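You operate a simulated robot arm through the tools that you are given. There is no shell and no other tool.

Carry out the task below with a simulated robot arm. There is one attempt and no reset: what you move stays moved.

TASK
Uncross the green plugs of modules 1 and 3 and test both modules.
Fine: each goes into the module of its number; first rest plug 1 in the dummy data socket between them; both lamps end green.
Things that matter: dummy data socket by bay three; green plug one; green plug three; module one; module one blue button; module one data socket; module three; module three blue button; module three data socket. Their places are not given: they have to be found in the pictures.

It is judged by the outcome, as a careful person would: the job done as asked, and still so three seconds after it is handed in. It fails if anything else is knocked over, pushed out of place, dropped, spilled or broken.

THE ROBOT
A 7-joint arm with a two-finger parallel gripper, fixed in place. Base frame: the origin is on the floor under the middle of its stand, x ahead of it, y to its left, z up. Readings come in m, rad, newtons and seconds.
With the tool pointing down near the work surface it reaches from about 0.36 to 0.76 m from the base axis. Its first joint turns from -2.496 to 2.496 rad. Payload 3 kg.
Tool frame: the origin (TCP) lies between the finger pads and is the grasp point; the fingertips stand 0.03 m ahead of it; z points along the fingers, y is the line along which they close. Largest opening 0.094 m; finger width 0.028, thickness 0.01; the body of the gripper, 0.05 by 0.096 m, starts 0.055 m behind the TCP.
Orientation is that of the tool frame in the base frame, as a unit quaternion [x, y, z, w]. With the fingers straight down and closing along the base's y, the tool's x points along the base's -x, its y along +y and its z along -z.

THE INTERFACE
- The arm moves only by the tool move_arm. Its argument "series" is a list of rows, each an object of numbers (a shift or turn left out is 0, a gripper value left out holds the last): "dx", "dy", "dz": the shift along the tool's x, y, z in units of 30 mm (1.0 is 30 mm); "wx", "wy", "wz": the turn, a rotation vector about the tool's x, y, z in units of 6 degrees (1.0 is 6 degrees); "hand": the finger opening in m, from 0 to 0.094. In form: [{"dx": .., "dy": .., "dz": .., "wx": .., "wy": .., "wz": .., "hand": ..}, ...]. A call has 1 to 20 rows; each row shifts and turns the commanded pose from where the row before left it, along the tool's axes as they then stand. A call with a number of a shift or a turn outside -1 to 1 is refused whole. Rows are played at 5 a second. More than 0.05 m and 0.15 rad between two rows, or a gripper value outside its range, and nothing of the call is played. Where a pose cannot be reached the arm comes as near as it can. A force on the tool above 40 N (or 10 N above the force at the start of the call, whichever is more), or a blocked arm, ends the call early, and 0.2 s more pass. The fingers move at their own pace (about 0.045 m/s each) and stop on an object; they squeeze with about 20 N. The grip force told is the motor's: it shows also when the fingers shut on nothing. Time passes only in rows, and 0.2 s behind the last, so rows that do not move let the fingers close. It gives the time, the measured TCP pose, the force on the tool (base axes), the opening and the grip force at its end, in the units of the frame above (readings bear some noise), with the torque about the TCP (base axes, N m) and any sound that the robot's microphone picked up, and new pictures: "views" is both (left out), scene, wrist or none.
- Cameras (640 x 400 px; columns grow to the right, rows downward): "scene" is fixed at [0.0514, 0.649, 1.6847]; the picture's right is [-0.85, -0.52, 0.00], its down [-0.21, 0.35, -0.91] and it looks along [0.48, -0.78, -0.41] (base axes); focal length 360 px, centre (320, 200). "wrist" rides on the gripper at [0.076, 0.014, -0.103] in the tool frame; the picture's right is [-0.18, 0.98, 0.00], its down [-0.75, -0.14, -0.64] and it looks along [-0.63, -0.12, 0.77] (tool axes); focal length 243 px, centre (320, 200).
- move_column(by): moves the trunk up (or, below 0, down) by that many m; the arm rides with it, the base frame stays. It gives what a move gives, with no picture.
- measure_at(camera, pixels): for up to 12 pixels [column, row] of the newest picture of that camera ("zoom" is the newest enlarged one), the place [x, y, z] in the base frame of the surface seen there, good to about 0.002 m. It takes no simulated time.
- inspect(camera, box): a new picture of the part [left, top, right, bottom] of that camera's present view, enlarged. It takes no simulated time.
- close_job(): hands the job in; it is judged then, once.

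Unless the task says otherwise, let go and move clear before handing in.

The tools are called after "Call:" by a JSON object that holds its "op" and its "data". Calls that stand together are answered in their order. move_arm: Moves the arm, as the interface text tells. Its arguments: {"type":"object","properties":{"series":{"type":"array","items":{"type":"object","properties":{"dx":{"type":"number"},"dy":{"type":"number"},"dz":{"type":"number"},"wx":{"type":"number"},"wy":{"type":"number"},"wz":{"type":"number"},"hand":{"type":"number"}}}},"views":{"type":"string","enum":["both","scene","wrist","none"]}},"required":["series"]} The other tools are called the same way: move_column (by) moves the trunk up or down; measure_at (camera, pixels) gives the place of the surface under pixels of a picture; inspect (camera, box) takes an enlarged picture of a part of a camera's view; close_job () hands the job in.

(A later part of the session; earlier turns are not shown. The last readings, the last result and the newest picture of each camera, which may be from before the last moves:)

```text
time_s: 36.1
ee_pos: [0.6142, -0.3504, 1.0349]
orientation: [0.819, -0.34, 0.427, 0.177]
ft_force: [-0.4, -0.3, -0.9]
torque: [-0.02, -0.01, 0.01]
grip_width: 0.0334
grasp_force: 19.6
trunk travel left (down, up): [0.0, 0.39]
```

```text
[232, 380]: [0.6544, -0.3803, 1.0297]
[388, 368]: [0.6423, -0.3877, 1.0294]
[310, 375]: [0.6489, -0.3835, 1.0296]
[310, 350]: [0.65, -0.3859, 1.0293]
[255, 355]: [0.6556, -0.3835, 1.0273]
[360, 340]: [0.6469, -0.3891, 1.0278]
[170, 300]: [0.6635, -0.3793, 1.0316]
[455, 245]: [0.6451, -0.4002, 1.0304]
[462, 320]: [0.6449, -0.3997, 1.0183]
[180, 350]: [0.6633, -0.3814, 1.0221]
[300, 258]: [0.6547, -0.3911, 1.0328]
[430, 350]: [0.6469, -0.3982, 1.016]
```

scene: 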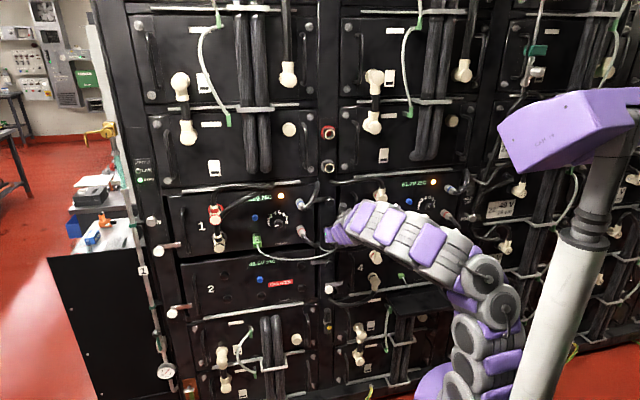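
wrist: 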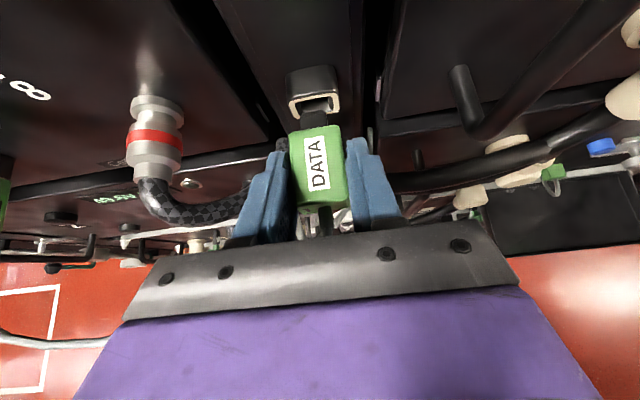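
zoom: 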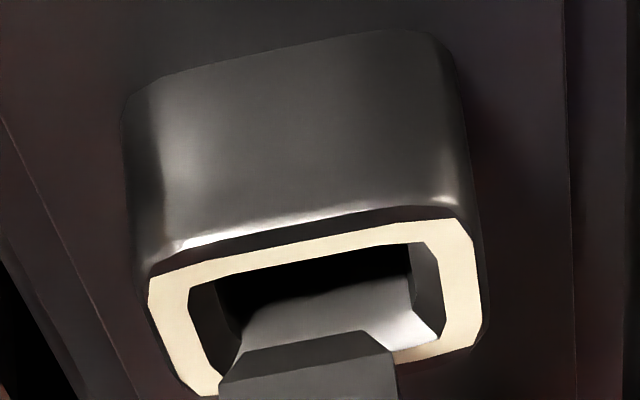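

Tongue centre s=0.1869 versus frame centre s=0.1867, and the heights match to about a millimetre. I'll push in another 18 mm in small steps.

Call:
{"op": "move_arm", "data": {"series": [{"dx": 0.0957, "dz": 0.1365}, {"dx": 0.0957, "dz": 0.1365}, {"dx": 0.0957, "dz": 0.1365}, {"dx": 0.057, "dz": 0.082}], "views": "wrist"}}

```text
time_s: 37.1
ee_pos: [0.6274, -0.3639, 1.0338]
orientation: [0.819, -0.341, 0.426, 0.176]
ft_force: [-2.2, -2.6, -0.7]
torque: [0.0, 0.06, -0.12]
grip_width: 0.0335
grasp_force: 20.0
trunk travel left (down, up): [0.0, 0.39]
```

wrist: 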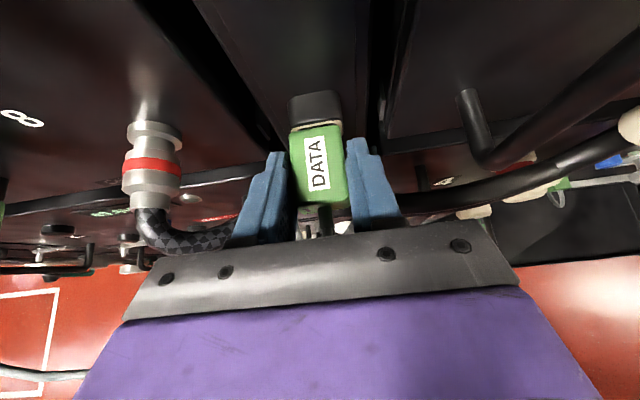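

Depth 0.701 with only about 3 N side force; the plug is almost at the frame. I'll push the last 3 mm.

Call:
{"op": "move_arm", "data": {"series": [{"dx": 0.019, "dz": 0.0273}, {"dx": 0.019, "dz": 0.0273}, {"dx": 0.019, "dz": 0.0273}, {}], "views": "wrist"}}

Call:
{"op": "inspect", "data": {"camera": "wrist", "box": [267, 80, 363, 140]}}

```text
time_s: 38.1
ee_pos: [0.6292, -0.3652, 1.0338]
orientation: [0.819, -0.34, 0.427, 0.177]
ft_force: [-9.3, 1.6, -2.8]
torque: [0.16, 0.2, -0.05]
grip_width: 0.0334
grasp_force: 20.0
trunk travel left (down, up): [0.0, 0.39]
```

wrist: 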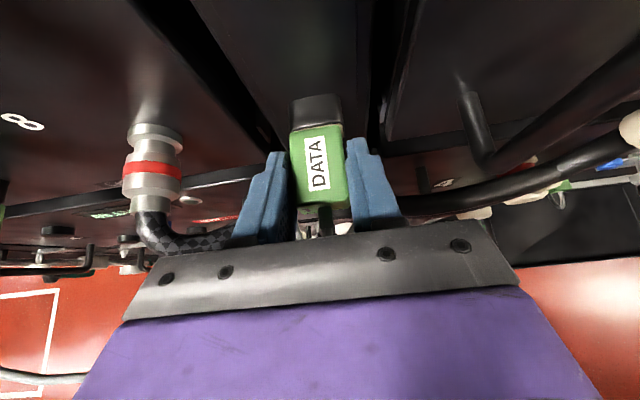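

```text
6.67 times, centred on (315, 110) of wrist
```

zoom: 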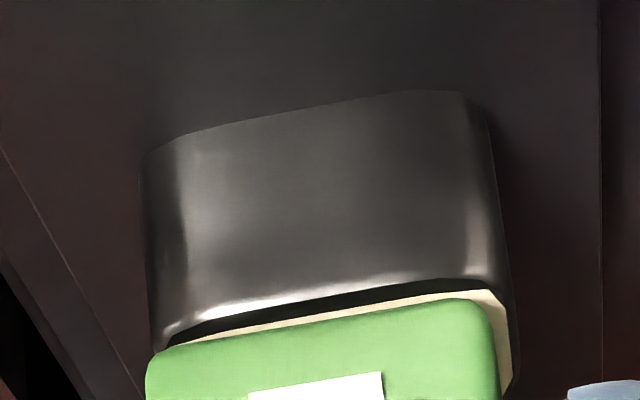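

There is about 8 N of push-back at depth 0.703 and a 1 mm cream strip visible on the right (zoom (500,330)), so the plug sits about 1 mm left. I'll shift right by 0.8 mm and press in a little more.

Call:
{"op": "move_arm", "data": {"series": [{"dy": 0.027}, {"dx": 0.019, "dz": 0.0273}, {"dx": 0.019, "dz": 0.0273}, {}], "views": "wrist"}}

Call:
{"op": "inspect", "data": {"camera": "wrist", "box": [267, 80, 363, 140]}}

```text
time_s: 39.1
ee_pos: [0.6301, -0.3663, 1.0346]
orientation: [0.819, -0.34, 0.427, 0.178]
ft_force: [-15.7, 6.4, -3.7]
torque: [0.21, 0.29, -0.02]
grip_width: 0.0334
grasp_force: 19.8
trunk travel left (down, up): [0.0, 0.39]
```

wrist: 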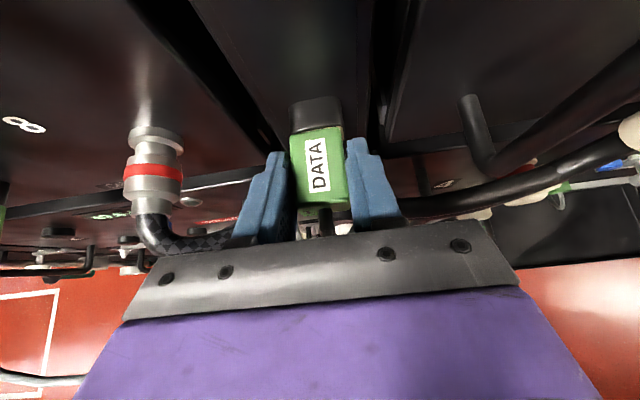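

```text
6.67 times, centred on (315, 110) of wrist
```

zoom: 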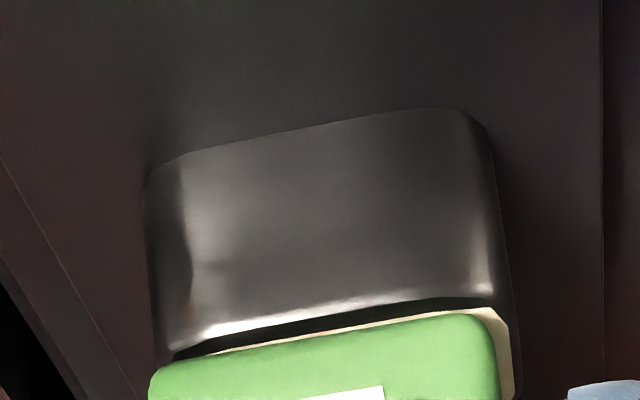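

It's 1 mm deeper (0.7046) with 16 N push-back and still ~7 N pushing it right, and the right cream strip remains. I'll relax the push slightly and shift 1.5 mm right to centre it.

Call:
{"op": "move_arm", "data": {"series": [{"dx": -0.019, "dz": -0.0273}, {"dy": 0.025}, {"dy": 0.025}, {}], "views": "wrist"}}

Call:
{"op": "inspect", "data": {"camera": "wrist", "box": [267, 80, 363, 140]}}

```text
time_s: 40.1
ee_pos: [0.63, -0.3659, 1.0354]
orientation: [0.819, -0.34, 0.427, 0.177]
ft_force: [0.6, 3.2, -0.8]
torque: [0.08, -0.01, 0.09]
grip_width: 0.0336
grasp_force: 20.1
trunk travel left (down, up): [0.0, 0.39]
```

wrist: 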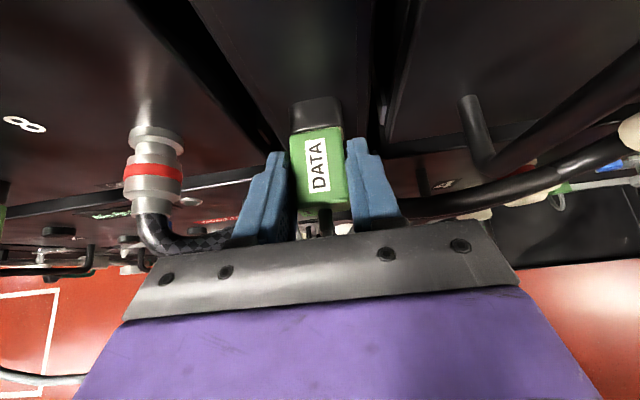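

```text
6.67 times, centred on (315, 110) of wrist
```

zoom: 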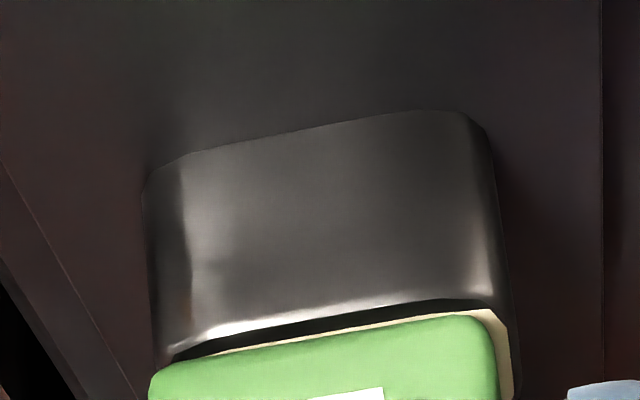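

Side force is now small (+2.7 N) and the position barely changed, so the tongue is snug in the hole. I'll press once more with the plug centred to confirm it is against the stop.

Call:
{"op": "move_arm", "data": {"series": [{"dy": -0.012}, {"dx": 0.0287, "dz": 0.041}, {"dx": 0.0287, "dz": 0.041}, {}], "views": "wrist"}}

Call:
{"op": "inspect", "data": {"camera": "wrist", "box": [267, 90, 363, 150]}}

```text
time_s: 41.1
ee_pos: [0.6306, -0.3678, 1.0359]
orientation: [0.819, -0.34, 0.427, 0.178]
ft_force: [-11.6, 11.2, -3.7]
torque: [0.25, 0.2, 0.05]
grip_width: 0.0334
grasp_force: 19.9
trunk travel left (down, up): [0.0, 0.39]
```

wrist: 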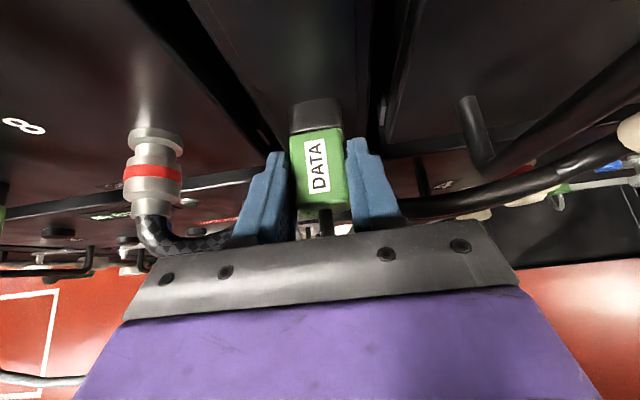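

```text
6.67 times, centred on (315, 120) of wrist
```

zoom: 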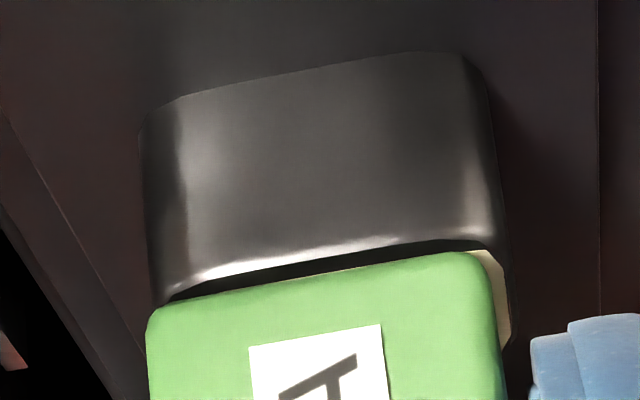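

Push-back is 16 N straight along depth with no side force, and the top cream strip is now hidden. I'll measure the plug against the frame to judge whether it is fully home.

Call:
{"op": "measure_at", "data": {"camera": "zoom", "pixels": [[200, 310], [320, 285], [450, 270], [490, 262], [503, 310], [200, 270], [320, 250], [450, 235], [320, 150], [200, 390], [480, 380], [320, 40]]}}

Call:
{"op": "measure_at", "data": {"camera": "wrist", "pixels": [[300, 195], [340, 190], [320, 195], [300, 150], [338, 145], [320, 140], [302, 205], [322, 203]]}}

```text
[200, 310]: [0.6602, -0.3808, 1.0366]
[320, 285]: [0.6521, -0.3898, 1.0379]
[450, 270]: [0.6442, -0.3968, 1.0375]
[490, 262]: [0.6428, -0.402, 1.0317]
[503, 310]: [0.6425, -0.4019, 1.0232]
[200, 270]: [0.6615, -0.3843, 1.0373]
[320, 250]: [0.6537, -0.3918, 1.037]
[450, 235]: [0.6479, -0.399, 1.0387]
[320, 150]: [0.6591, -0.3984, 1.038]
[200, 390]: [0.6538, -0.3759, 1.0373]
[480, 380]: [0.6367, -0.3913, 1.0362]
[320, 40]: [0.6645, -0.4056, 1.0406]
```

```text
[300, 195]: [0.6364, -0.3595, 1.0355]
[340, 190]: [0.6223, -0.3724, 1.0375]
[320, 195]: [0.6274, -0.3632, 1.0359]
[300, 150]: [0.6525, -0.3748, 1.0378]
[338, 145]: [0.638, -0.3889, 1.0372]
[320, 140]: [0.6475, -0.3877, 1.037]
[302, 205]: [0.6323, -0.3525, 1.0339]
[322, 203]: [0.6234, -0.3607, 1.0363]
```

The plug's front edge measures about 0.7365 against the frame at 0.7386. I'll check the outer end of the plug too, which should be about 45 mm in front of the frame when seated.

Call:
{"op": "inspect", "data": {"camera": "wrist", "box": [280, 170, 360, 220]}}

```text
8.00 times, centred on (320, 195) of wrist
```

zoom: 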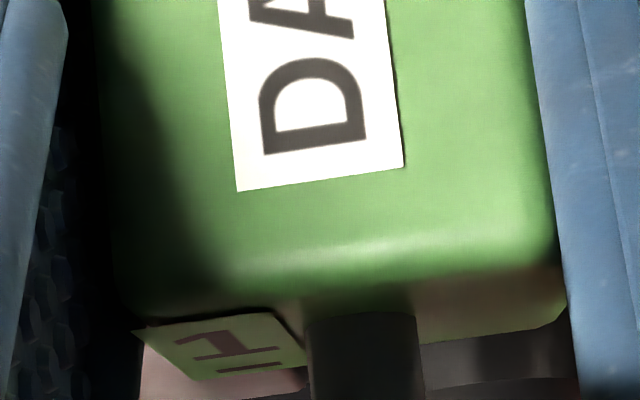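

Call:
{"op": "measure_at", "data": {"camera": "zoom", "pixels": [[220, 350], [260, 360], [480, 310], [520, 300], [360, 340], [250, 290], [450, 255], [320, 240], [240, 200], [395, 170], [450, 320], [160, 340]]}}

```text
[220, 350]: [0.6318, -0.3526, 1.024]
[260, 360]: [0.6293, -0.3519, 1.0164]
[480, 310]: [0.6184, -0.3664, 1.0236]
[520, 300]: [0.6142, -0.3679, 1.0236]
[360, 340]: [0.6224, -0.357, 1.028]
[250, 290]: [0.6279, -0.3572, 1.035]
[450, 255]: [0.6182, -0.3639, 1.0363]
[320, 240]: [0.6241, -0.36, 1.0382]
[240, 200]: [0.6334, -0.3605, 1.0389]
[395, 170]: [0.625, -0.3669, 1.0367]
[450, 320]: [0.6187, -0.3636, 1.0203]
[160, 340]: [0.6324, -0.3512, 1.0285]
```

The end face is at 0.695, so body-to-frame distance is about 44 mm, the same as when it was seated in module 3: plug 1 is home in the dummy. I'll relax the push, open the fingers and rise straight up off it.

Call:
{"op": "move_arm", "data": {"series": [{"dx": -0.038, "dz": -0.055}, {}, {"hand": 0.06}, {}, {}], "views": "wrist"}}

```text
time_s: 42.3
ee_pos: [0.6293, -0.3687, 1.0343]
orientation: [0.819, -0.34, 0.427, 0.177]
ft_force: [0.4, -0.5, -0.8]
torque: [0.01, 0.03, 0.01]
grip_width: 0.0601
grasp_force: 0.0
trunk travel left (down, up): [0.0, 0.39]
```

wrist: 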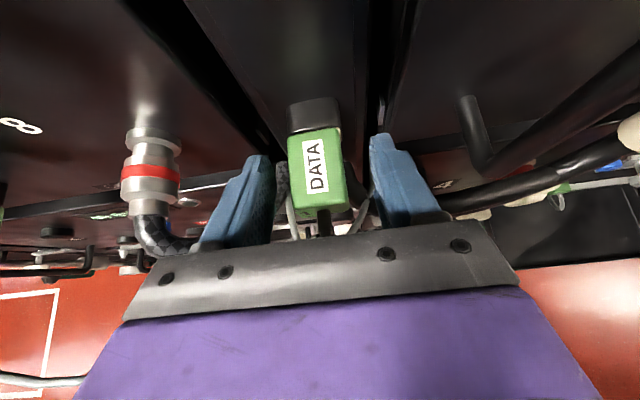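

Plug 1 stays put in the dummy after release. I'll rise 60 mm vertically, then back off from the rack.

Call:
{"op": "move_arm", "data": {"series": [{"dx": 0.273, "dz": -0.191}, {"dx": 0.546, "dz": -0.383}, {"dx": 0.546, "dz": -0.383}, {"dx": 0.273, "dz": -0.191}, {"dx": -0.38, "dz": -0.546}, {"dx": -0.38, "dz": -0.546}, {"dx": -0.38, "dz": -0.546}, {}], "views": "both"}}

```text
time_s: 44.1
ee_pos: [0.5884, -0.3243, 1.0931]
orientation: [0.819, -0.341, 0.426, 0.177]
ft_force: [-0.8, 0.9, 0.4]
torque: [0.0, 0.0, 0.02]
grip_width: 0.06
grasp_force: 0.1
trunk travel left (down, up): [0.0, 0.39]
```

scene: 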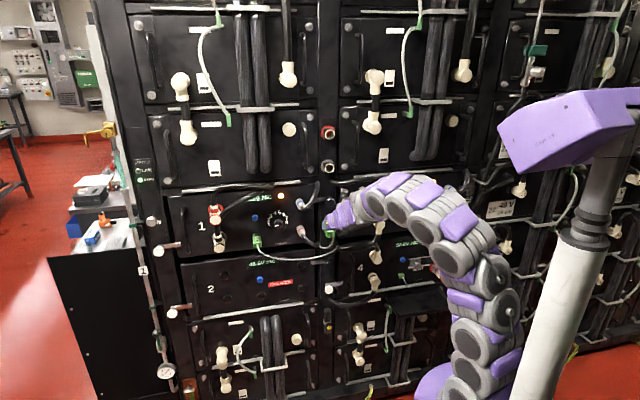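
wrist: 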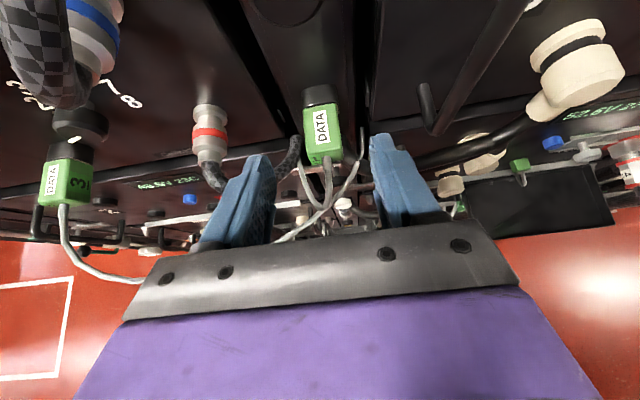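

The hand is clear and plug 1 is resting in the dummy at wrist (322,125). I'll check its seating and survey plug 3 with its neighbours around module 1.

Call:
{"op": "inspect", "data": {"camera": "wrist", "box": [274, 80, 370, 140]}}

Call:
{"op": "inspect", "data": {"camera": "wrist", "box": [0, 100, 160, 200]}}

Call:
{"op": "measure_at", "data": {"camera": "wrist", "pixels": [[50, 185], [80, 190], [62, 165], [66, 240], [85, 268], [130, 282], [210, 160], [95, 30], [35, 90], [75, 120], [40, 222], [292, 155]]}}

Call:
{"op": "measure_at", "data": {"camera": "scene", "pixels": [[258, 240], [260, 250], [265, 255], [280, 260], [300, 258], [214, 212], [219, 242], [222, 245], [316, 190], [303, 195], [279, 222], [329, 236]]}}

```text
6.67 times, centred on (322, 110) of wrist
```

zoom: 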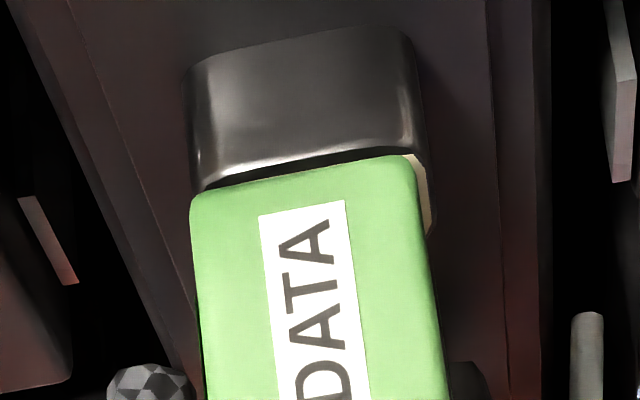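

```text
4.00 times, centred on (80, 150) of wrist
```

zoom: 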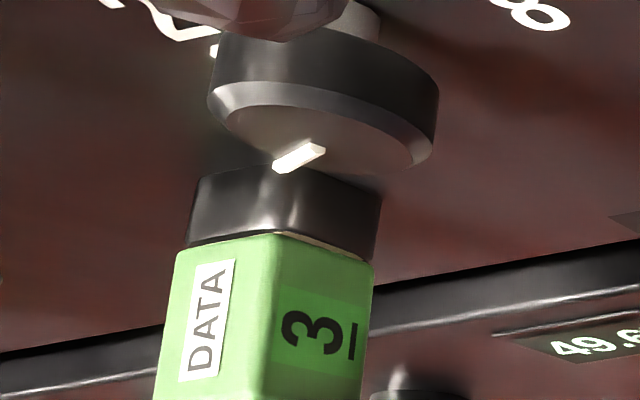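

```text
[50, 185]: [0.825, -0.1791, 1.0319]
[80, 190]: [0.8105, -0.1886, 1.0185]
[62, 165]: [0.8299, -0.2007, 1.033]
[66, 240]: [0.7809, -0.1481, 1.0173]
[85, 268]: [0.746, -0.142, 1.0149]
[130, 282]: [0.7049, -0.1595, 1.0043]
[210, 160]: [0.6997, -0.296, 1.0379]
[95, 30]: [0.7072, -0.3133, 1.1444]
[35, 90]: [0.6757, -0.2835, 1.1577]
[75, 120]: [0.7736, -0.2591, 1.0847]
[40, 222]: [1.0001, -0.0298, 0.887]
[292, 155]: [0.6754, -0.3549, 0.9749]
```

```text
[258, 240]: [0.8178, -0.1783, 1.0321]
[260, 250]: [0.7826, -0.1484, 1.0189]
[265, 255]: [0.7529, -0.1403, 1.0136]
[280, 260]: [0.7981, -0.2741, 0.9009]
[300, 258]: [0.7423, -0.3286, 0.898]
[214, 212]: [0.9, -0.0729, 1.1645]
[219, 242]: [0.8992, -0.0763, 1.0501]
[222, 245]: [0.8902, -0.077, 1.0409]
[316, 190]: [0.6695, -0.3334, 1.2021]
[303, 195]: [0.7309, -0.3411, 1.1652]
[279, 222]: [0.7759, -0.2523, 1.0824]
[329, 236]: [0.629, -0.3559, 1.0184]
```

Plug 1 rests properly in the dummy. Plug 3's centre is about s=0.4525 with its top at z≈1.0325, matching module 3's layout. I'll retreat to depth 0.60 to clear the gray connectors and slide left to in front of module 1.

Call:
{"op": "move_arm", "data": {"series": [{"dx": -0.43, "dz": -0.614}, {"dx": -0.43, "dz": -0.614}, {"dy": -0.984}, {"dy": -0.984}, {"dy": -0.984}, {"dy": -0.984}, {"dy": -0.984}, {"dy": -0.984}, {"dy": -0.984}, {"dy": -0.984}, {"dy": -0.984}, {}], "views": "both"}}

```text
time_s: 46.7
ee_pos: [0.7438, -0.1042, 1.0973]
orientation: [0.819, -0.34, 0.426, 0.177]
ft_force: [-0.7, -0.4, 0.2]
torque: [0.01, 0.04, 0.0]
grip_width: 0.0601
grasp_force: 0.2
trunk travel left (down, up): [0.0, 0.39]
```

scene: 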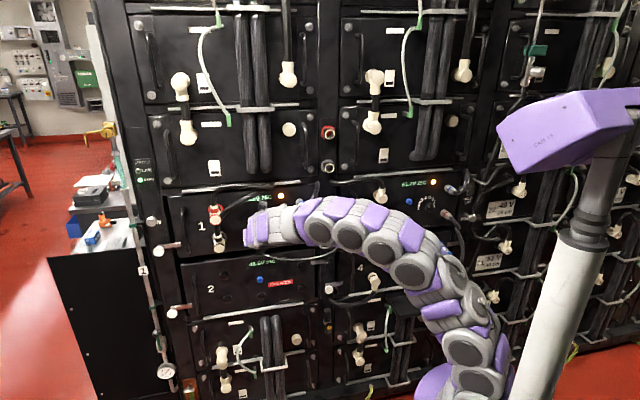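
wrist: 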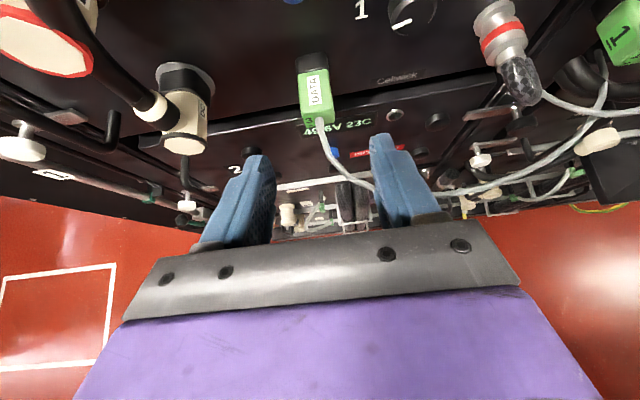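

TCP is at s=0.452, depth 0.600, z=1.097, in front of plug 3 (wrist (315,88)). I'll measure plug 3 and its cable.

Call:
{"op": "inspect", "data": {"camera": "wrist", "box": [267, 50, 363, 110]}}

```text
6.67 times, centred on (315, 80) of wrist
```

zoom: 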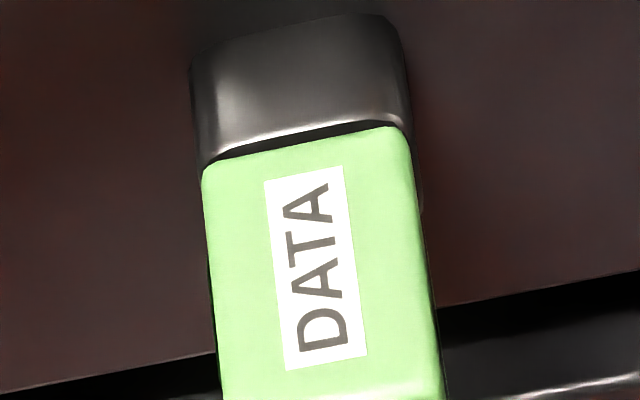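

Call:
{"op": "measure_at", "data": {"camera": "zoom", "pixels": [[210, 175], [400, 140], [212, 250], [420, 230], [222, 370], [432, 350], [310, 155], [325, 380], [310, 80], [215, 300], [425, 290], [300, 30]]}}

Call:
{"op": "measure_at", "data": {"camera": "wrist", "pixels": [[320, 122], [322, 140], [335, 165], [355, 180], [305, 115], [328, 112], [290, 5], [410, 20], [190, 120], [262, 165], [376, 145], [500, 40]]}}

```text
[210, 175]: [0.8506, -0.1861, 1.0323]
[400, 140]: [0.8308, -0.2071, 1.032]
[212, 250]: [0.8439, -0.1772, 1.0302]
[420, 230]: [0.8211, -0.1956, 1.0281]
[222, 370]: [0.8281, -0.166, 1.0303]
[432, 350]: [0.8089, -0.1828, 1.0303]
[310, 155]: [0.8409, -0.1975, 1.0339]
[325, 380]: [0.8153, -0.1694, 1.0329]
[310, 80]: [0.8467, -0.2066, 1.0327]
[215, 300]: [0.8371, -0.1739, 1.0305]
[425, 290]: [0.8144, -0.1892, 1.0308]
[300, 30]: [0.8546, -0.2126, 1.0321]
```

```text
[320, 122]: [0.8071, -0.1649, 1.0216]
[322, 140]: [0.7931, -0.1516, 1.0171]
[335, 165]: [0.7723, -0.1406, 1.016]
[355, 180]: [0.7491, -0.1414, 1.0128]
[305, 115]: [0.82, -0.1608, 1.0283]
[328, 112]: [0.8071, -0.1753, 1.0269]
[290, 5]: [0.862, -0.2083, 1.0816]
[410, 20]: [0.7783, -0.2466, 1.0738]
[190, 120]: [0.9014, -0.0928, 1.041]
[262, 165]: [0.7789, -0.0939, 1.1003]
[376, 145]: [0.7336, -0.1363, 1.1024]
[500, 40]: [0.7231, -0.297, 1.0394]
```

Plug 3 is centred at about s=0.4555, with depth and height matching what plug 1 had in module 3. I'll move over it at z≈1.077.

Call:
{"op": "move_arm", "data": {"series": [{"dx": 0.318, "dz": 0.744, "dy": -0.025}, {"dx": 0.318, "dz": 0.744, "dy": -0.025}, {"dx": 0.318, "dz": 0.744, "dy": -0.025}, {"dx": 0.318, "dz": 0.744, "dy": -0.025}, {}], "views": "both"}}

```text
time_s: 47.9
ee_pos: [0.8132, -0.1708, 1.076]
orientation: [0.819, -0.34, 0.427, 0.178]
ft_force: [-0.8, -0.1, 0.9]
torque: [-0.04, -0.04, -0.01]
grip_width: 0.0596
grasp_force: 0.1
trunk travel left (down, up): [0.0, 0.39]
```

scene: 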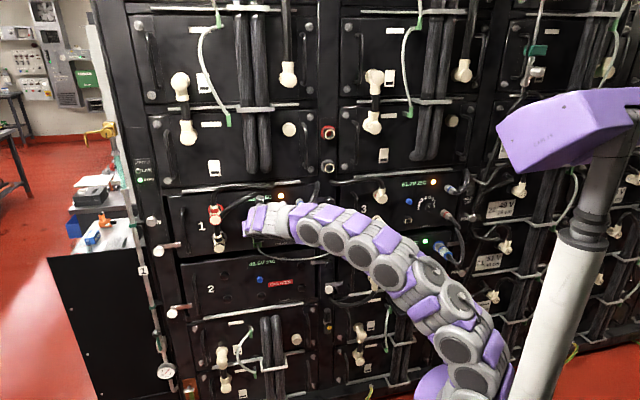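
wrist: 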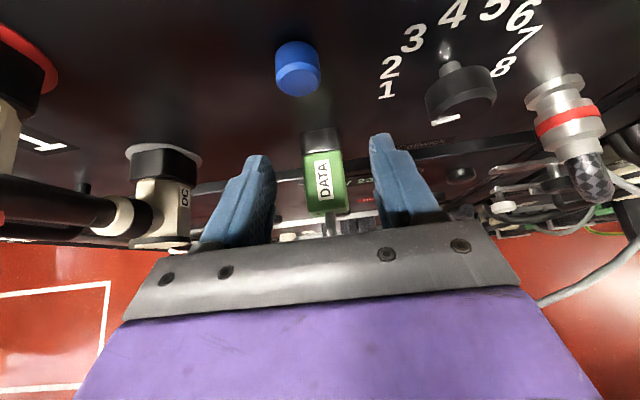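

The geometry matches the earlier grasp (plug at wrist (324,180), button at (298,65)). I'll descend onto plug 3 and check clearance before closing.

Call:
{"op": "move_arm", "data": {"series": [{"dx": -0.389, "dz": 0.354, "dy": -0.01}, {"dx": -0.389, "dz": 0.354, "dy": -0.01}, {"dx": -0.389, "dz": 0.354, "dy": -0.01}, {}], "views": "wrist"}}

```text
time_s: 48.9
ee_pos: [0.8179, -0.1731, 1.0279]
orientation: [0.819, -0.34, 0.427, 0.177]
ft_force: [-0.4, 0.3, -0.1]
torque: [0.0, -0.01, 0.0]
grip_width: 0.0601
grasp_force: 0.0
trunk travel left (down, up): [0.0, 0.39]
```

wrist: 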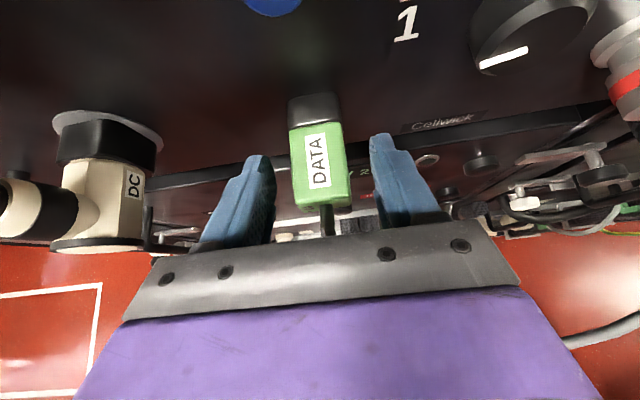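

The fingers straddle plug 3 evenly with no contact force. Closing now.

Call:
{"op": "move_arm", "data": {"series": [{"hand": 0.0}, {}, {}, {}, {}], "views": "wrist"}}

Call:
{"op": "move_arm", "data": {"series": [{}], "views": "none"}}

Call:
{"op": "move_arm", "data": {"series": [{}], "views": "none"}}

```text
time_s: 50.1
ee_pos: [0.8175, -0.173, 1.0283]
orientation: [0.819, -0.34, 0.427, 0.177]
ft_force: [-0.4, 0.7, 0.3]
torque: [-0.01, 0.05, -0.03]
grip_width: 0.0335
grasp_force: 20.6
trunk travel left (down, up): [0.0, 0.39]
```

wrist: 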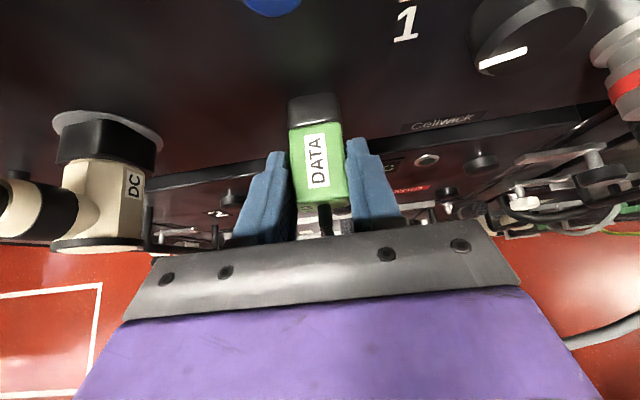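

```text
time_s: 50.5
ee_pos: [0.8185, -0.1735, 1.0281]
orientation: [0.819, -0.34, 0.428, 0.177]
ft_force: [-0.3, -0.7, -0.4]
torque: [0.02, -0.01, -0.01]
grip_width: 0.0336
grasp_force: 20.2
trunk travel left (down, up): [0.0, 0.39]
```

```text
time_s: 50.9
ee_pos: [0.817, -0.1748, 1.0275]
orientation: [0.819, -0.34, 0.427, 0.177]
ft_force: [-0.5, -0.2, -0.2]
torque: [-0.01, -0.02, 0.04]
grip_width: 0.0334
grasp_force: 20.5
trunk travel left (down, up): [0.0, 0.39]
```

Plug 3 is gripped; seated reference TCP is s=0.4553, depth 0.701, z=1.028. I'll pull it straight out by about 60 mm.

Call:
{"op": "move_arm", "data": {"series": [{"dx": -0.096, "dz": -0.137}, {"dx": -0.096, "dz": -0.137}, {"dx": -0.096, "dz": -0.137}, {"dx": -0.096, "dz": -0.137}, {"dx": -0.15, "dz": -0.214}, {"dx": -0.15, "dz": -0.214}, {"dx": -0.191, "dz": -0.273}, {"dx": -0.191, "dz": -0.273}, {"dx": -0.191, "dz": -0.273}, {}], "views": "both"}}

Call:
{"op": "inspect", "data": {"camera": "wrist", "box": [259, 15, 355, 75]}}

```text
time_s: 53.1
ee_pos: [0.7707, -0.1268, 1.0273]
orientation: [0.819, -0.341, 0.427, 0.178]
ft_force: [0.7, 0.5, 0.6]
torque: [-0.01, 0.02, 0.01]
grip_width: 0.0331
grasp_force: 19.8
trunk travel left (down, up): [0.0, 0.39]
```

scene: 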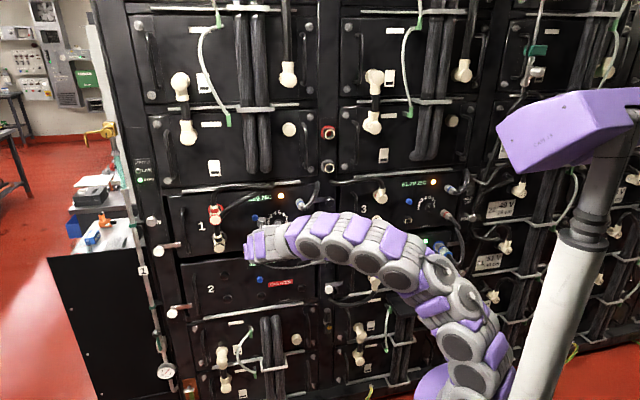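
wrist: 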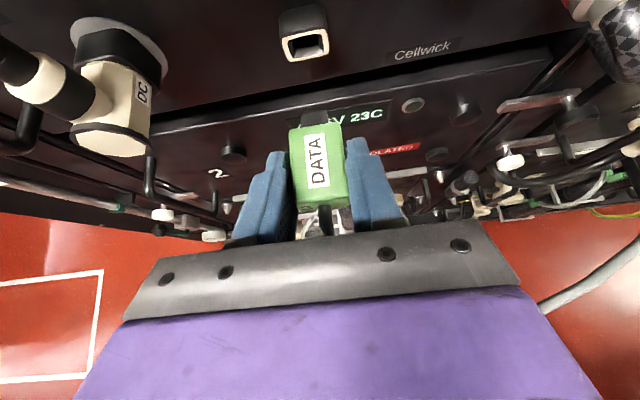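

```text
6.67 times, centred on (307, 45) of wrist
```

zoom: 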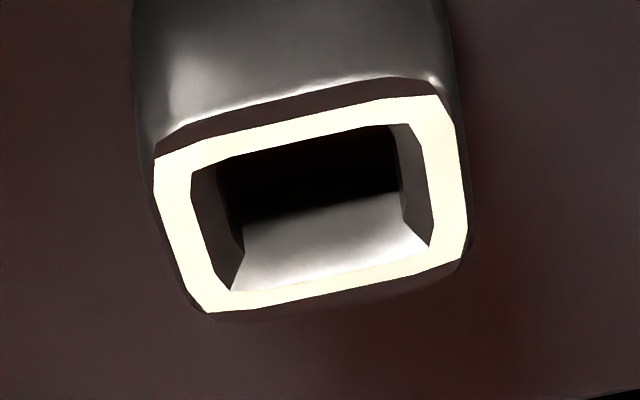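

Plug 3 is out. I'll measure the empty module 1 socket frame for later use.

Call:
{"op": "measure_at", "data": {"camera": "zoom", "pixels": [[172, 190], [178, 230], [195, 280], [440, 120], [446, 170], [450, 235], [250, 145], [320, 127], [380, 113], [260, 295], [330, 281], [400, 264]]}}

Call:
{"op": "move_arm", "data": {"series": [{}], "views": "none"}}

```text
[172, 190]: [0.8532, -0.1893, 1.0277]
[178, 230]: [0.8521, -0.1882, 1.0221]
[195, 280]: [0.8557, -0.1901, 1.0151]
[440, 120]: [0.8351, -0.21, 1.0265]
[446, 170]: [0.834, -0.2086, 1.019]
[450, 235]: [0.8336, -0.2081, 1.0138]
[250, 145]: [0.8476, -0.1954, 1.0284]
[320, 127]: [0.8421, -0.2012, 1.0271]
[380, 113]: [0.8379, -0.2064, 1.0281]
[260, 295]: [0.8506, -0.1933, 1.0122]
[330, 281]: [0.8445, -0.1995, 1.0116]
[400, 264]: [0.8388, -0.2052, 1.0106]
```

```text
time_s: 53.5
ee_pos: [0.7715, -0.1275, 1.0277]
orientation: [0.819, -0.34, 0.427, 0.178]
ft_force: [0.2, 0.0, 0.1]
torque: [0.0, 0.04, 0.0]
grip_width: 0.0335
grasp_force: 20.2
trunk travel left (down, up): [0.0, 0.39]
```

Module 1's socket centre is s≈0.456, z≈1.0195; module 3's is s≈−0.1448, z≈1.019, so the plug must travel 0.601 m to the right. I'll retreat, raise to z≈1.09 so the hand passes above plug 1's cable, and slide halfway.

Call:
{"op": "move_arm", "data": {"series": [{"dx": -0.314, "dz": -0.449}, {"dx": -0.314, "dz": -0.449}, {"dx": -0.314, "dz": -0.449}, {"dx": -0.314, "dz": -0.449}, {"dx": 0.564, "dz": -0.395}, {"dx": 0.564, "dz": -0.395}, {"dx": 0.564, "dz": -0.395}, {"dy": 0.8}, {"dy": 0.8}, {"dy": 0.8}, {"dy": 0.8}, {"dy": 0.8}, {"dy": 0.8}, {}], "views": "both"}}

```text
time_s: 56.5
ee_pos: [0.6217, -0.1832, 1.0899]
orientation: [0.819, -0.34, 0.428, 0.177]
ft_force: [-0.7, -0.8, -0.3]
torque: [0.03, 0.03, 0.03]
grip_width: 0.0334
grasp_force: 20.0
trunk travel left (down, up): [0.0, 0.39]
```

scene: 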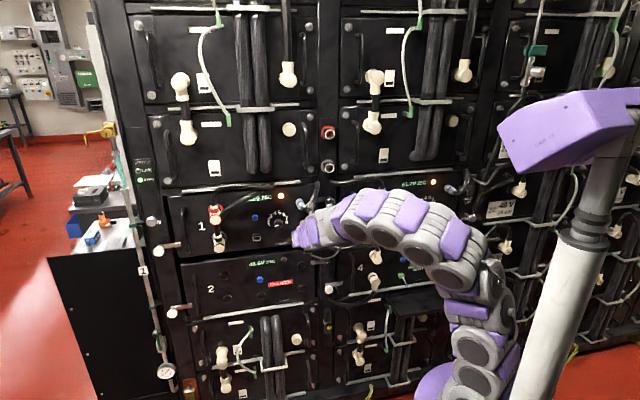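
wrist: 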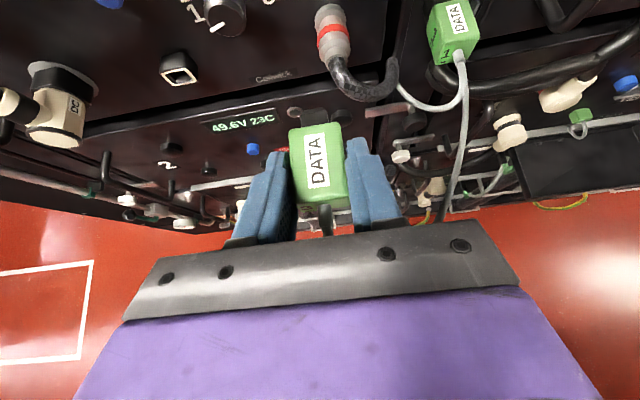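

The hand is at s=0.310. Near plug 1 (wrist (455,30)) I see two cable strands, so I'll zoom in to see how cable 3 runs relative to plug 1 before passing it.

Call:
{"op": "inspect", "data": {"camera": "wrist", "box": [360, 0, 560, 125]}}

Call:
{"op": "measure_at", "data": {"camera": "wrist", "pixels": [[460, 60], [465, 80], [465, 100], [462, 130], [457, 160], [450, 190], [442, 215], [450, 107], [430, 106], [400, 95], [455, 20], [470, 40]]}}

Call:
{"op": "inspect", "data": {"camera": "scene", "box": [272, 200, 400, 280]}}

```text
3.20 times, centred on (460, 62) of wrist
```

zoom: 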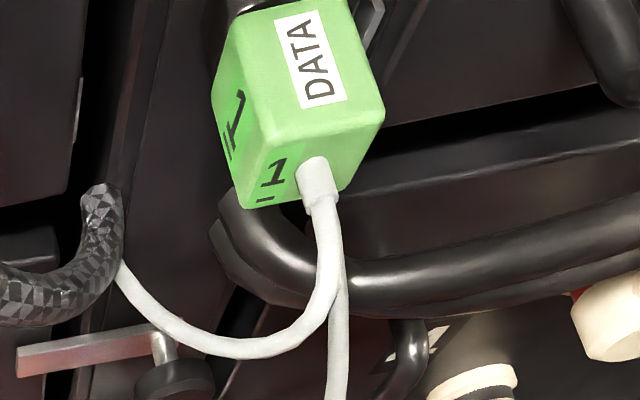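

```text
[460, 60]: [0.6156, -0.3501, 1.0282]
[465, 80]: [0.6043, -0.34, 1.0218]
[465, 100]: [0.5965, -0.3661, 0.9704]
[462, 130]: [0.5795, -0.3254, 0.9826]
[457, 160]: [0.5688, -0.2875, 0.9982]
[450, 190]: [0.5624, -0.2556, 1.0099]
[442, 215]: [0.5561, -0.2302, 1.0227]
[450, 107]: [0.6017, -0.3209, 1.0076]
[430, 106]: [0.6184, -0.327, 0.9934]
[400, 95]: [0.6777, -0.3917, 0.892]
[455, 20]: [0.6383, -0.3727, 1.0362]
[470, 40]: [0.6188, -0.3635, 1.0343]
```

```text
5.00 times, centred on (336, 240) of scene
```

zoom: 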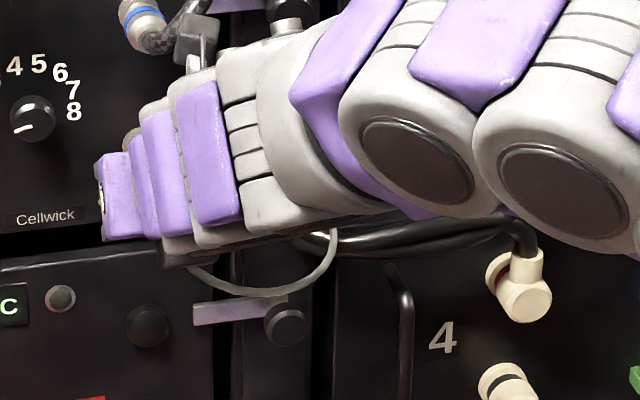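

Cable 3 passes beneath plug 1 (z≈0.97–0.98), clear of it and of cable 1's loop. I'll continue sliding right to in front of module 3.

Call:
{"op": "move_arm", "data": {"series": [{"dy": 0.95}, {"dy": 0.95}, {"dy": 0.95}, {"dy": 0.95}, {"dy": 0.95}, {"dy": 0.95}, {"dy": 0.95}, {"dy": 0.95}, {}], "views": "both"}}

```text
time_s: 58.5
ee_pos: [0.459, -0.3451, 1.0879]
orientation: [0.819, -0.34, 0.427, 0.177]
ft_force: [0.0, 0.1, -0.1]
torque: [-0.01, 0.04, 0.01]
grip_width: 0.0334
grasp_force: 20.0
trunk travel left (down, up): [0.0, 0.39]
```

scene: 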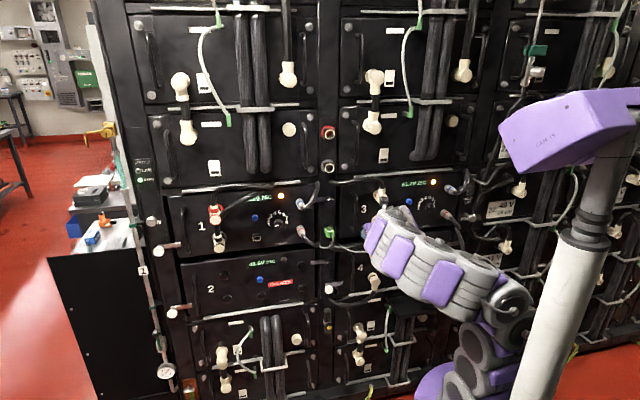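
wrist: 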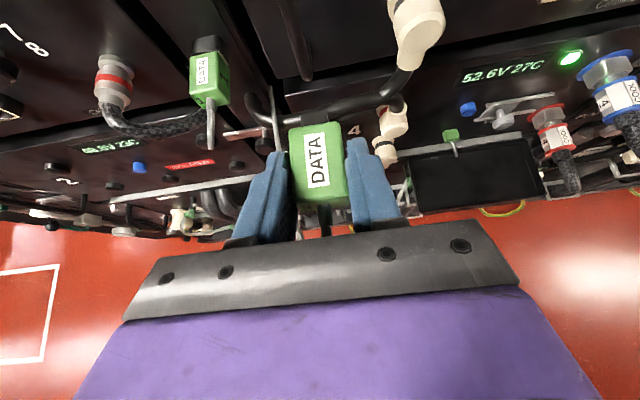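

The hand passed plug 1 without disturbing it (plug 1 still in the dummy at wrist (208,75)). Continuing right to module 3.

Call:
{"op": "move_arm", "data": {"series": [{"dy": 0.95}, {"dy": 0.95}, {"dy": 0.95}, {"dy": 0.95}, {"dy": 0.95}, {"dy": 0.95}, {"dy": 0.95}, {"dy": 0.95}, {}], "views": "both"}}

Call:
{"op": "move_arm", "data": {"series": [{}], "views": "none"}}

```text
time_s: 60.5
ee_pos: [0.2997, -0.5041, 1.0901]
orientation: [0.819, -0.339, 0.428, 0.177]
ft_force: [0.8, -0.8, -1.0]
torque: [0.04, 0.01, -0.04]
grip_width: 0.0336
grasp_force: 19.5
trunk travel left (down, up): [0.0, 0.39]
```

scene: 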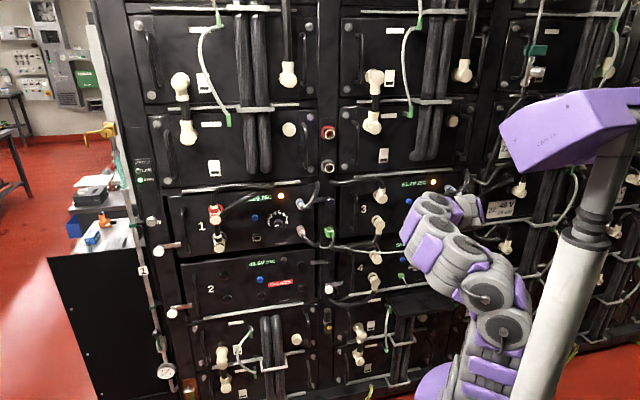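
wrist: 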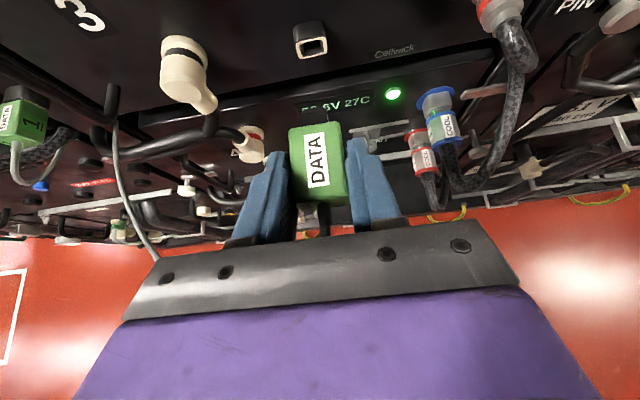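

```text
time_s: 60.9
ee_pos: [0.2996, -0.5057, 1.0906]
orientation: [0.819, -0.339, 0.427, 0.176]
ft_force: [-0.1, -0.2, -0.7]
torque: [0.01, 0.03, 0.01]
grip_width: 0.0334
grasp_force: 20.1
trunk travel left (down, up): [0.0, 0.39]
```

TCP is at s≈−0.145, depth 0.569, z=1.090, aligned with module 3's empty socket (wrist (310,42)). I'll go diagonally down to the insertion line, stopping short of the socket.

Call:
{"op": "move_arm", "data": {"series": [{"dx": 0.007, "dz": 0.736}, {"dx": 0.007, "dz": 0.736}, {"dx": 0.007, "dz": 0.736}, {"dx": 0.007, "dz": 0.736}, {"dx": 0.007, "dz": 0.736}, {}], "views": "wrist"}}

Call:
{"op": "inspect", "data": {"camera": "wrist", "box": [255, 40, 367, 110]}}

Call:
{"op": "move_arm", "data": {"series": [{}], "views": "none"}}

Call:
{"op": "move_arm", "data": {"series": [{}], "views": "none"}}

```text
time_s: 62.3
ee_pos: [0.3649, -0.571, 1.0267]
orientation: [0.819, -0.339, 0.428, 0.177]
ft_force: [-0.3, -0.4, 0.5]
torque: [0.02, -0.01, -0.02]
grip_width: 0.0331
grasp_force: 20.0
trunk travel left (down, up): [0.0, 0.39]
```

wrist: 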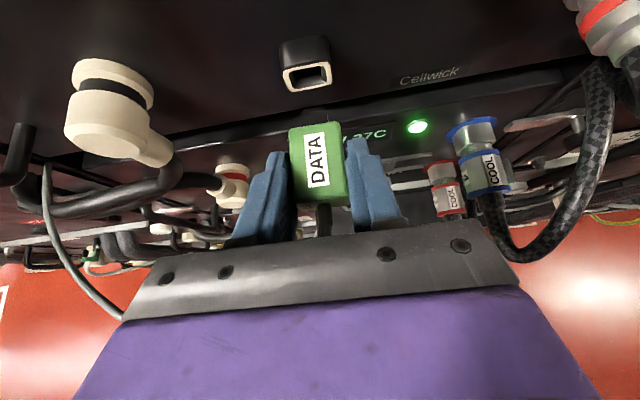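

```text
5.71 times, centred on (311, 75) of wrist
```

zoom: 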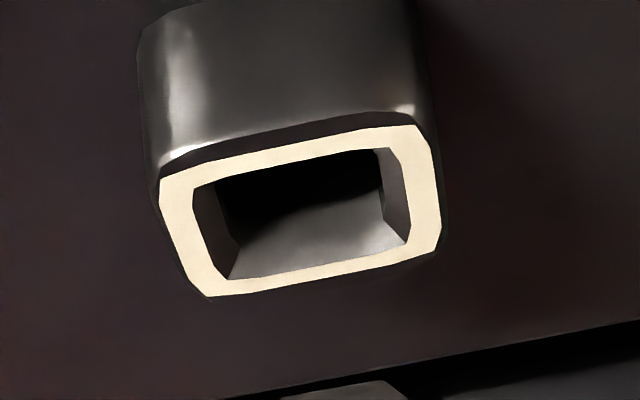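

```text
time_s: 62.7
ee_pos: [0.3647, -0.5699, 1.0262]
orientation: [0.819, -0.34, 0.427, 0.177]
ft_force: [0.2, -0.9, 0.4]
torque: [0.03, 0.01, -0.02]
grip_width: 0.0335
grasp_force: 20.1
trunk travel left (down, up): [0.0, 0.39]
```

```text
time_s: 63.1
ee_pos: [0.3644, -0.5698, 1.0264]
orientation: [0.819, -0.341, 0.427, 0.177]
ft_force: [-0.1, -0.4, -0.5]
torque: [0.03, 0.02, -0.01]
grip_width: 0.0333
grasp_force: 20.1
trunk travel left (down, up): [0.0, 0.39]
```

Averaged TCP: s=−0.1454, depth 0.661, z=1.0264; target s=−0.1455, z≈1.0278. I'll raise 1.4 mm and advance 20 mm to bring the tongue to the opening.

Call:
{"op": "move_arm", "data": {"series": [{"dx": 0.038, "dz": -0.027}, {"dx": 0.0957, "dz": 0.1365}, {"dx": 0.0957, "dz": 0.1365}, {"dx": 0.0957, "dz": 0.1365}, {"dx": 0.0957, "dz": 0.1365}, {}], "views": "wrist"}}

Call:
{"op": "inspect", "data": {"camera": "wrist", "box": [267, 60, 363, 120]}}

```text
time_s: 64.5
ee_pos: [0.3771, -0.5837, 1.0282]
orientation: [0.82, -0.34, 0.426, 0.176]
ft_force: [-0.1, 0.3, -0.9]
torque: [0.04, -0.02, -0.02]
grip_width: 0.0333
grasp_force: 20.4
trunk travel left (down, up): [0.0, 0.39]
```

wrist: 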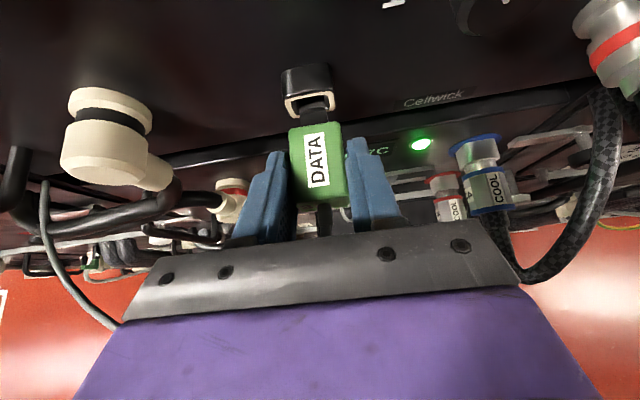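

```text
6.67 times, centred on (315, 90) of wrist
```

zoom: 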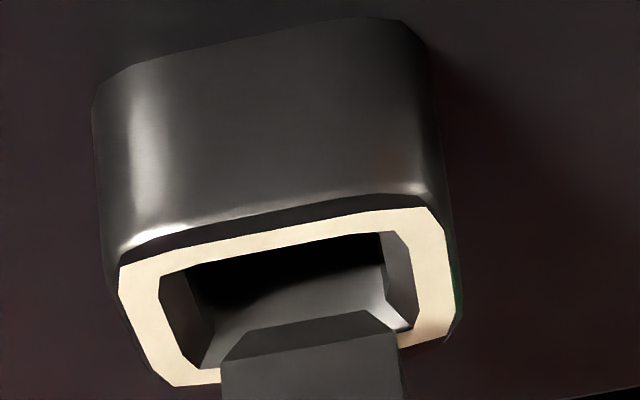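

Here the tongue (zoom x 222–398) sits right of the frame centre (x≈287) by roughly 2 mm. I'll measure to confirm before correcting.

Call:
{"op": "measure_at", "data": {"camera": "zoom", "pixels": [[232, 380], [388, 368], [310, 375], [240, 345], [370, 325], [140, 290], [150, 330], [432, 240], [440, 300], [280, 243], [190, 375], [420, 330]]}}

Call:
{"op": "move_arm", "data": {"series": [{}], "views": "none"}}

```text
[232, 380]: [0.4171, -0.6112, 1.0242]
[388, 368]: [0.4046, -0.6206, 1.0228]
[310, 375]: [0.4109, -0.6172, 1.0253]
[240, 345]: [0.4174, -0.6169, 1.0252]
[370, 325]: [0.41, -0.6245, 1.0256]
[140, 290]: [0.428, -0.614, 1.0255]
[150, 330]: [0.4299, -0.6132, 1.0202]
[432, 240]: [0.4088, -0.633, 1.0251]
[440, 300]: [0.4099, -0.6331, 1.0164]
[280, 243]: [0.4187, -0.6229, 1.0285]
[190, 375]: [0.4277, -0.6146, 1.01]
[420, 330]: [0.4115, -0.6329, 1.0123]
```

```text
time_s: 64.9
ee_pos: [0.3781, -0.5851, 1.029]
orientation: [0.819, -0.34, 0.426, 0.177]
ft_force: [-0.3, -1.1, 0.1]
torque: [0.02, 0.04, 0.0]
grip_width: 0.0333
grasp_force: 20.1
trunk travel left (down, up): [0.0, 0.39]
```

Measurements put the tongue about 1 mm right of the frame centre. I'll shift left 0.8 mm and insert 18 mm in small steps.

Call:
{"op": "move_arm", "data": {"series": [{"dy": -0.027}, {"dx": 0.0957, "dz": 0.1365}, {"dx": 0.0957, "dz": 0.1365}, {"dx": 0.0957, "dz": 0.1365}, {"dx": 0.057, "dz": 0.082}, {}], "views": "wrist"}}

Call:
{"op": "inspect", "data": {"camera": "wrist", "box": [267, 80, 363, 140]}}

```text
time_s: 66.3
ee_pos: [0.3914, -0.5973, 1.0279]
orientation: [0.819, -0.341, 0.426, 0.178]
ft_force: [0.0, 0.7, -0.4]
torque: [0.0, 0.0, 0.0]
grip_width: 0.0333
grasp_force: 19.2
trunk travel left (down, up): [0.0, 0.39]
```

wrist: 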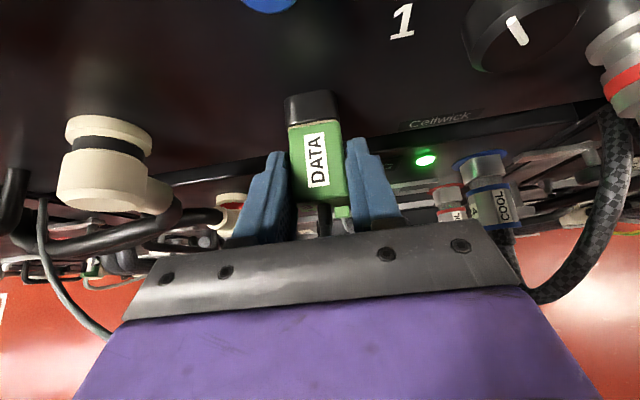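

```text
6.67 times, centred on (315, 110) of wrist
```

zoom: 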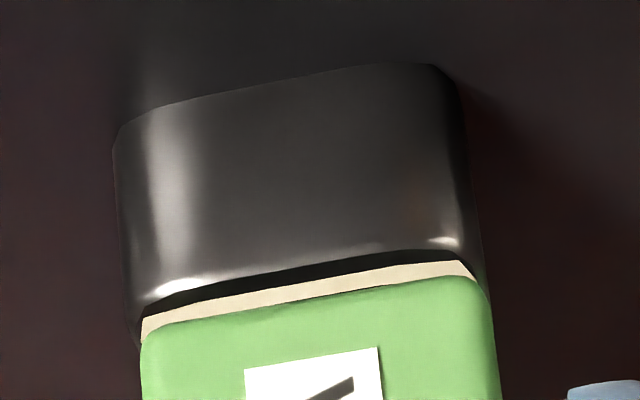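

No contact force, and the plug is well centred on the shroud; a cream strip at the top suggests ~2 mm to go. I'll push the last 3 mm.

Call:
{"op": "move_arm", "data": {"series": [{"dx": 0.019, "dz": 0.0273}, {"dx": 0.019, "dz": 0.0273}, {"dx": 0.019, "dz": 0.0273}, {}], "views": "wrist"}}

Call:
{"op": "inspect", "data": {"camera": "wrist", "box": [267, 80, 363, 140]}}

```text
time_s: 67.3
ee_pos: [0.3922, -0.5976, 1.0293]
orientation: [0.819, -0.34, 0.427, 0.177]
ft_force: [-10.6, 6.2, -1.6]
torque: [0.07, 0.11, -0.12]
grip_width: 0.0332
grasp_force: 19.6
trunk travel left (down, up): [0.0, 0.39]
```

wrist: 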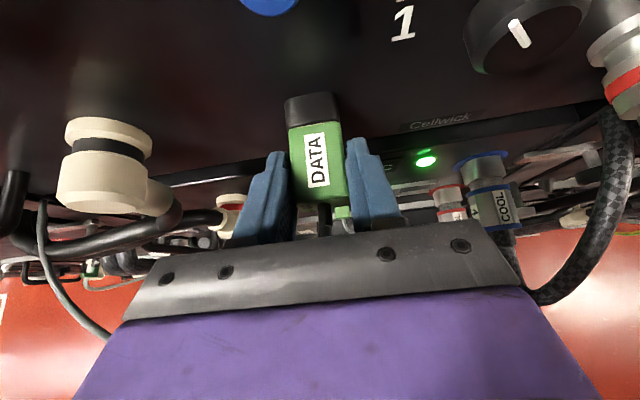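

```text
6.67 times, centred on (315, 110) of wrist
```

zoom: 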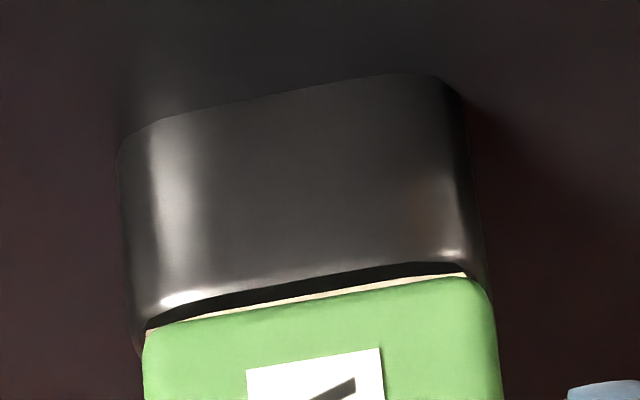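

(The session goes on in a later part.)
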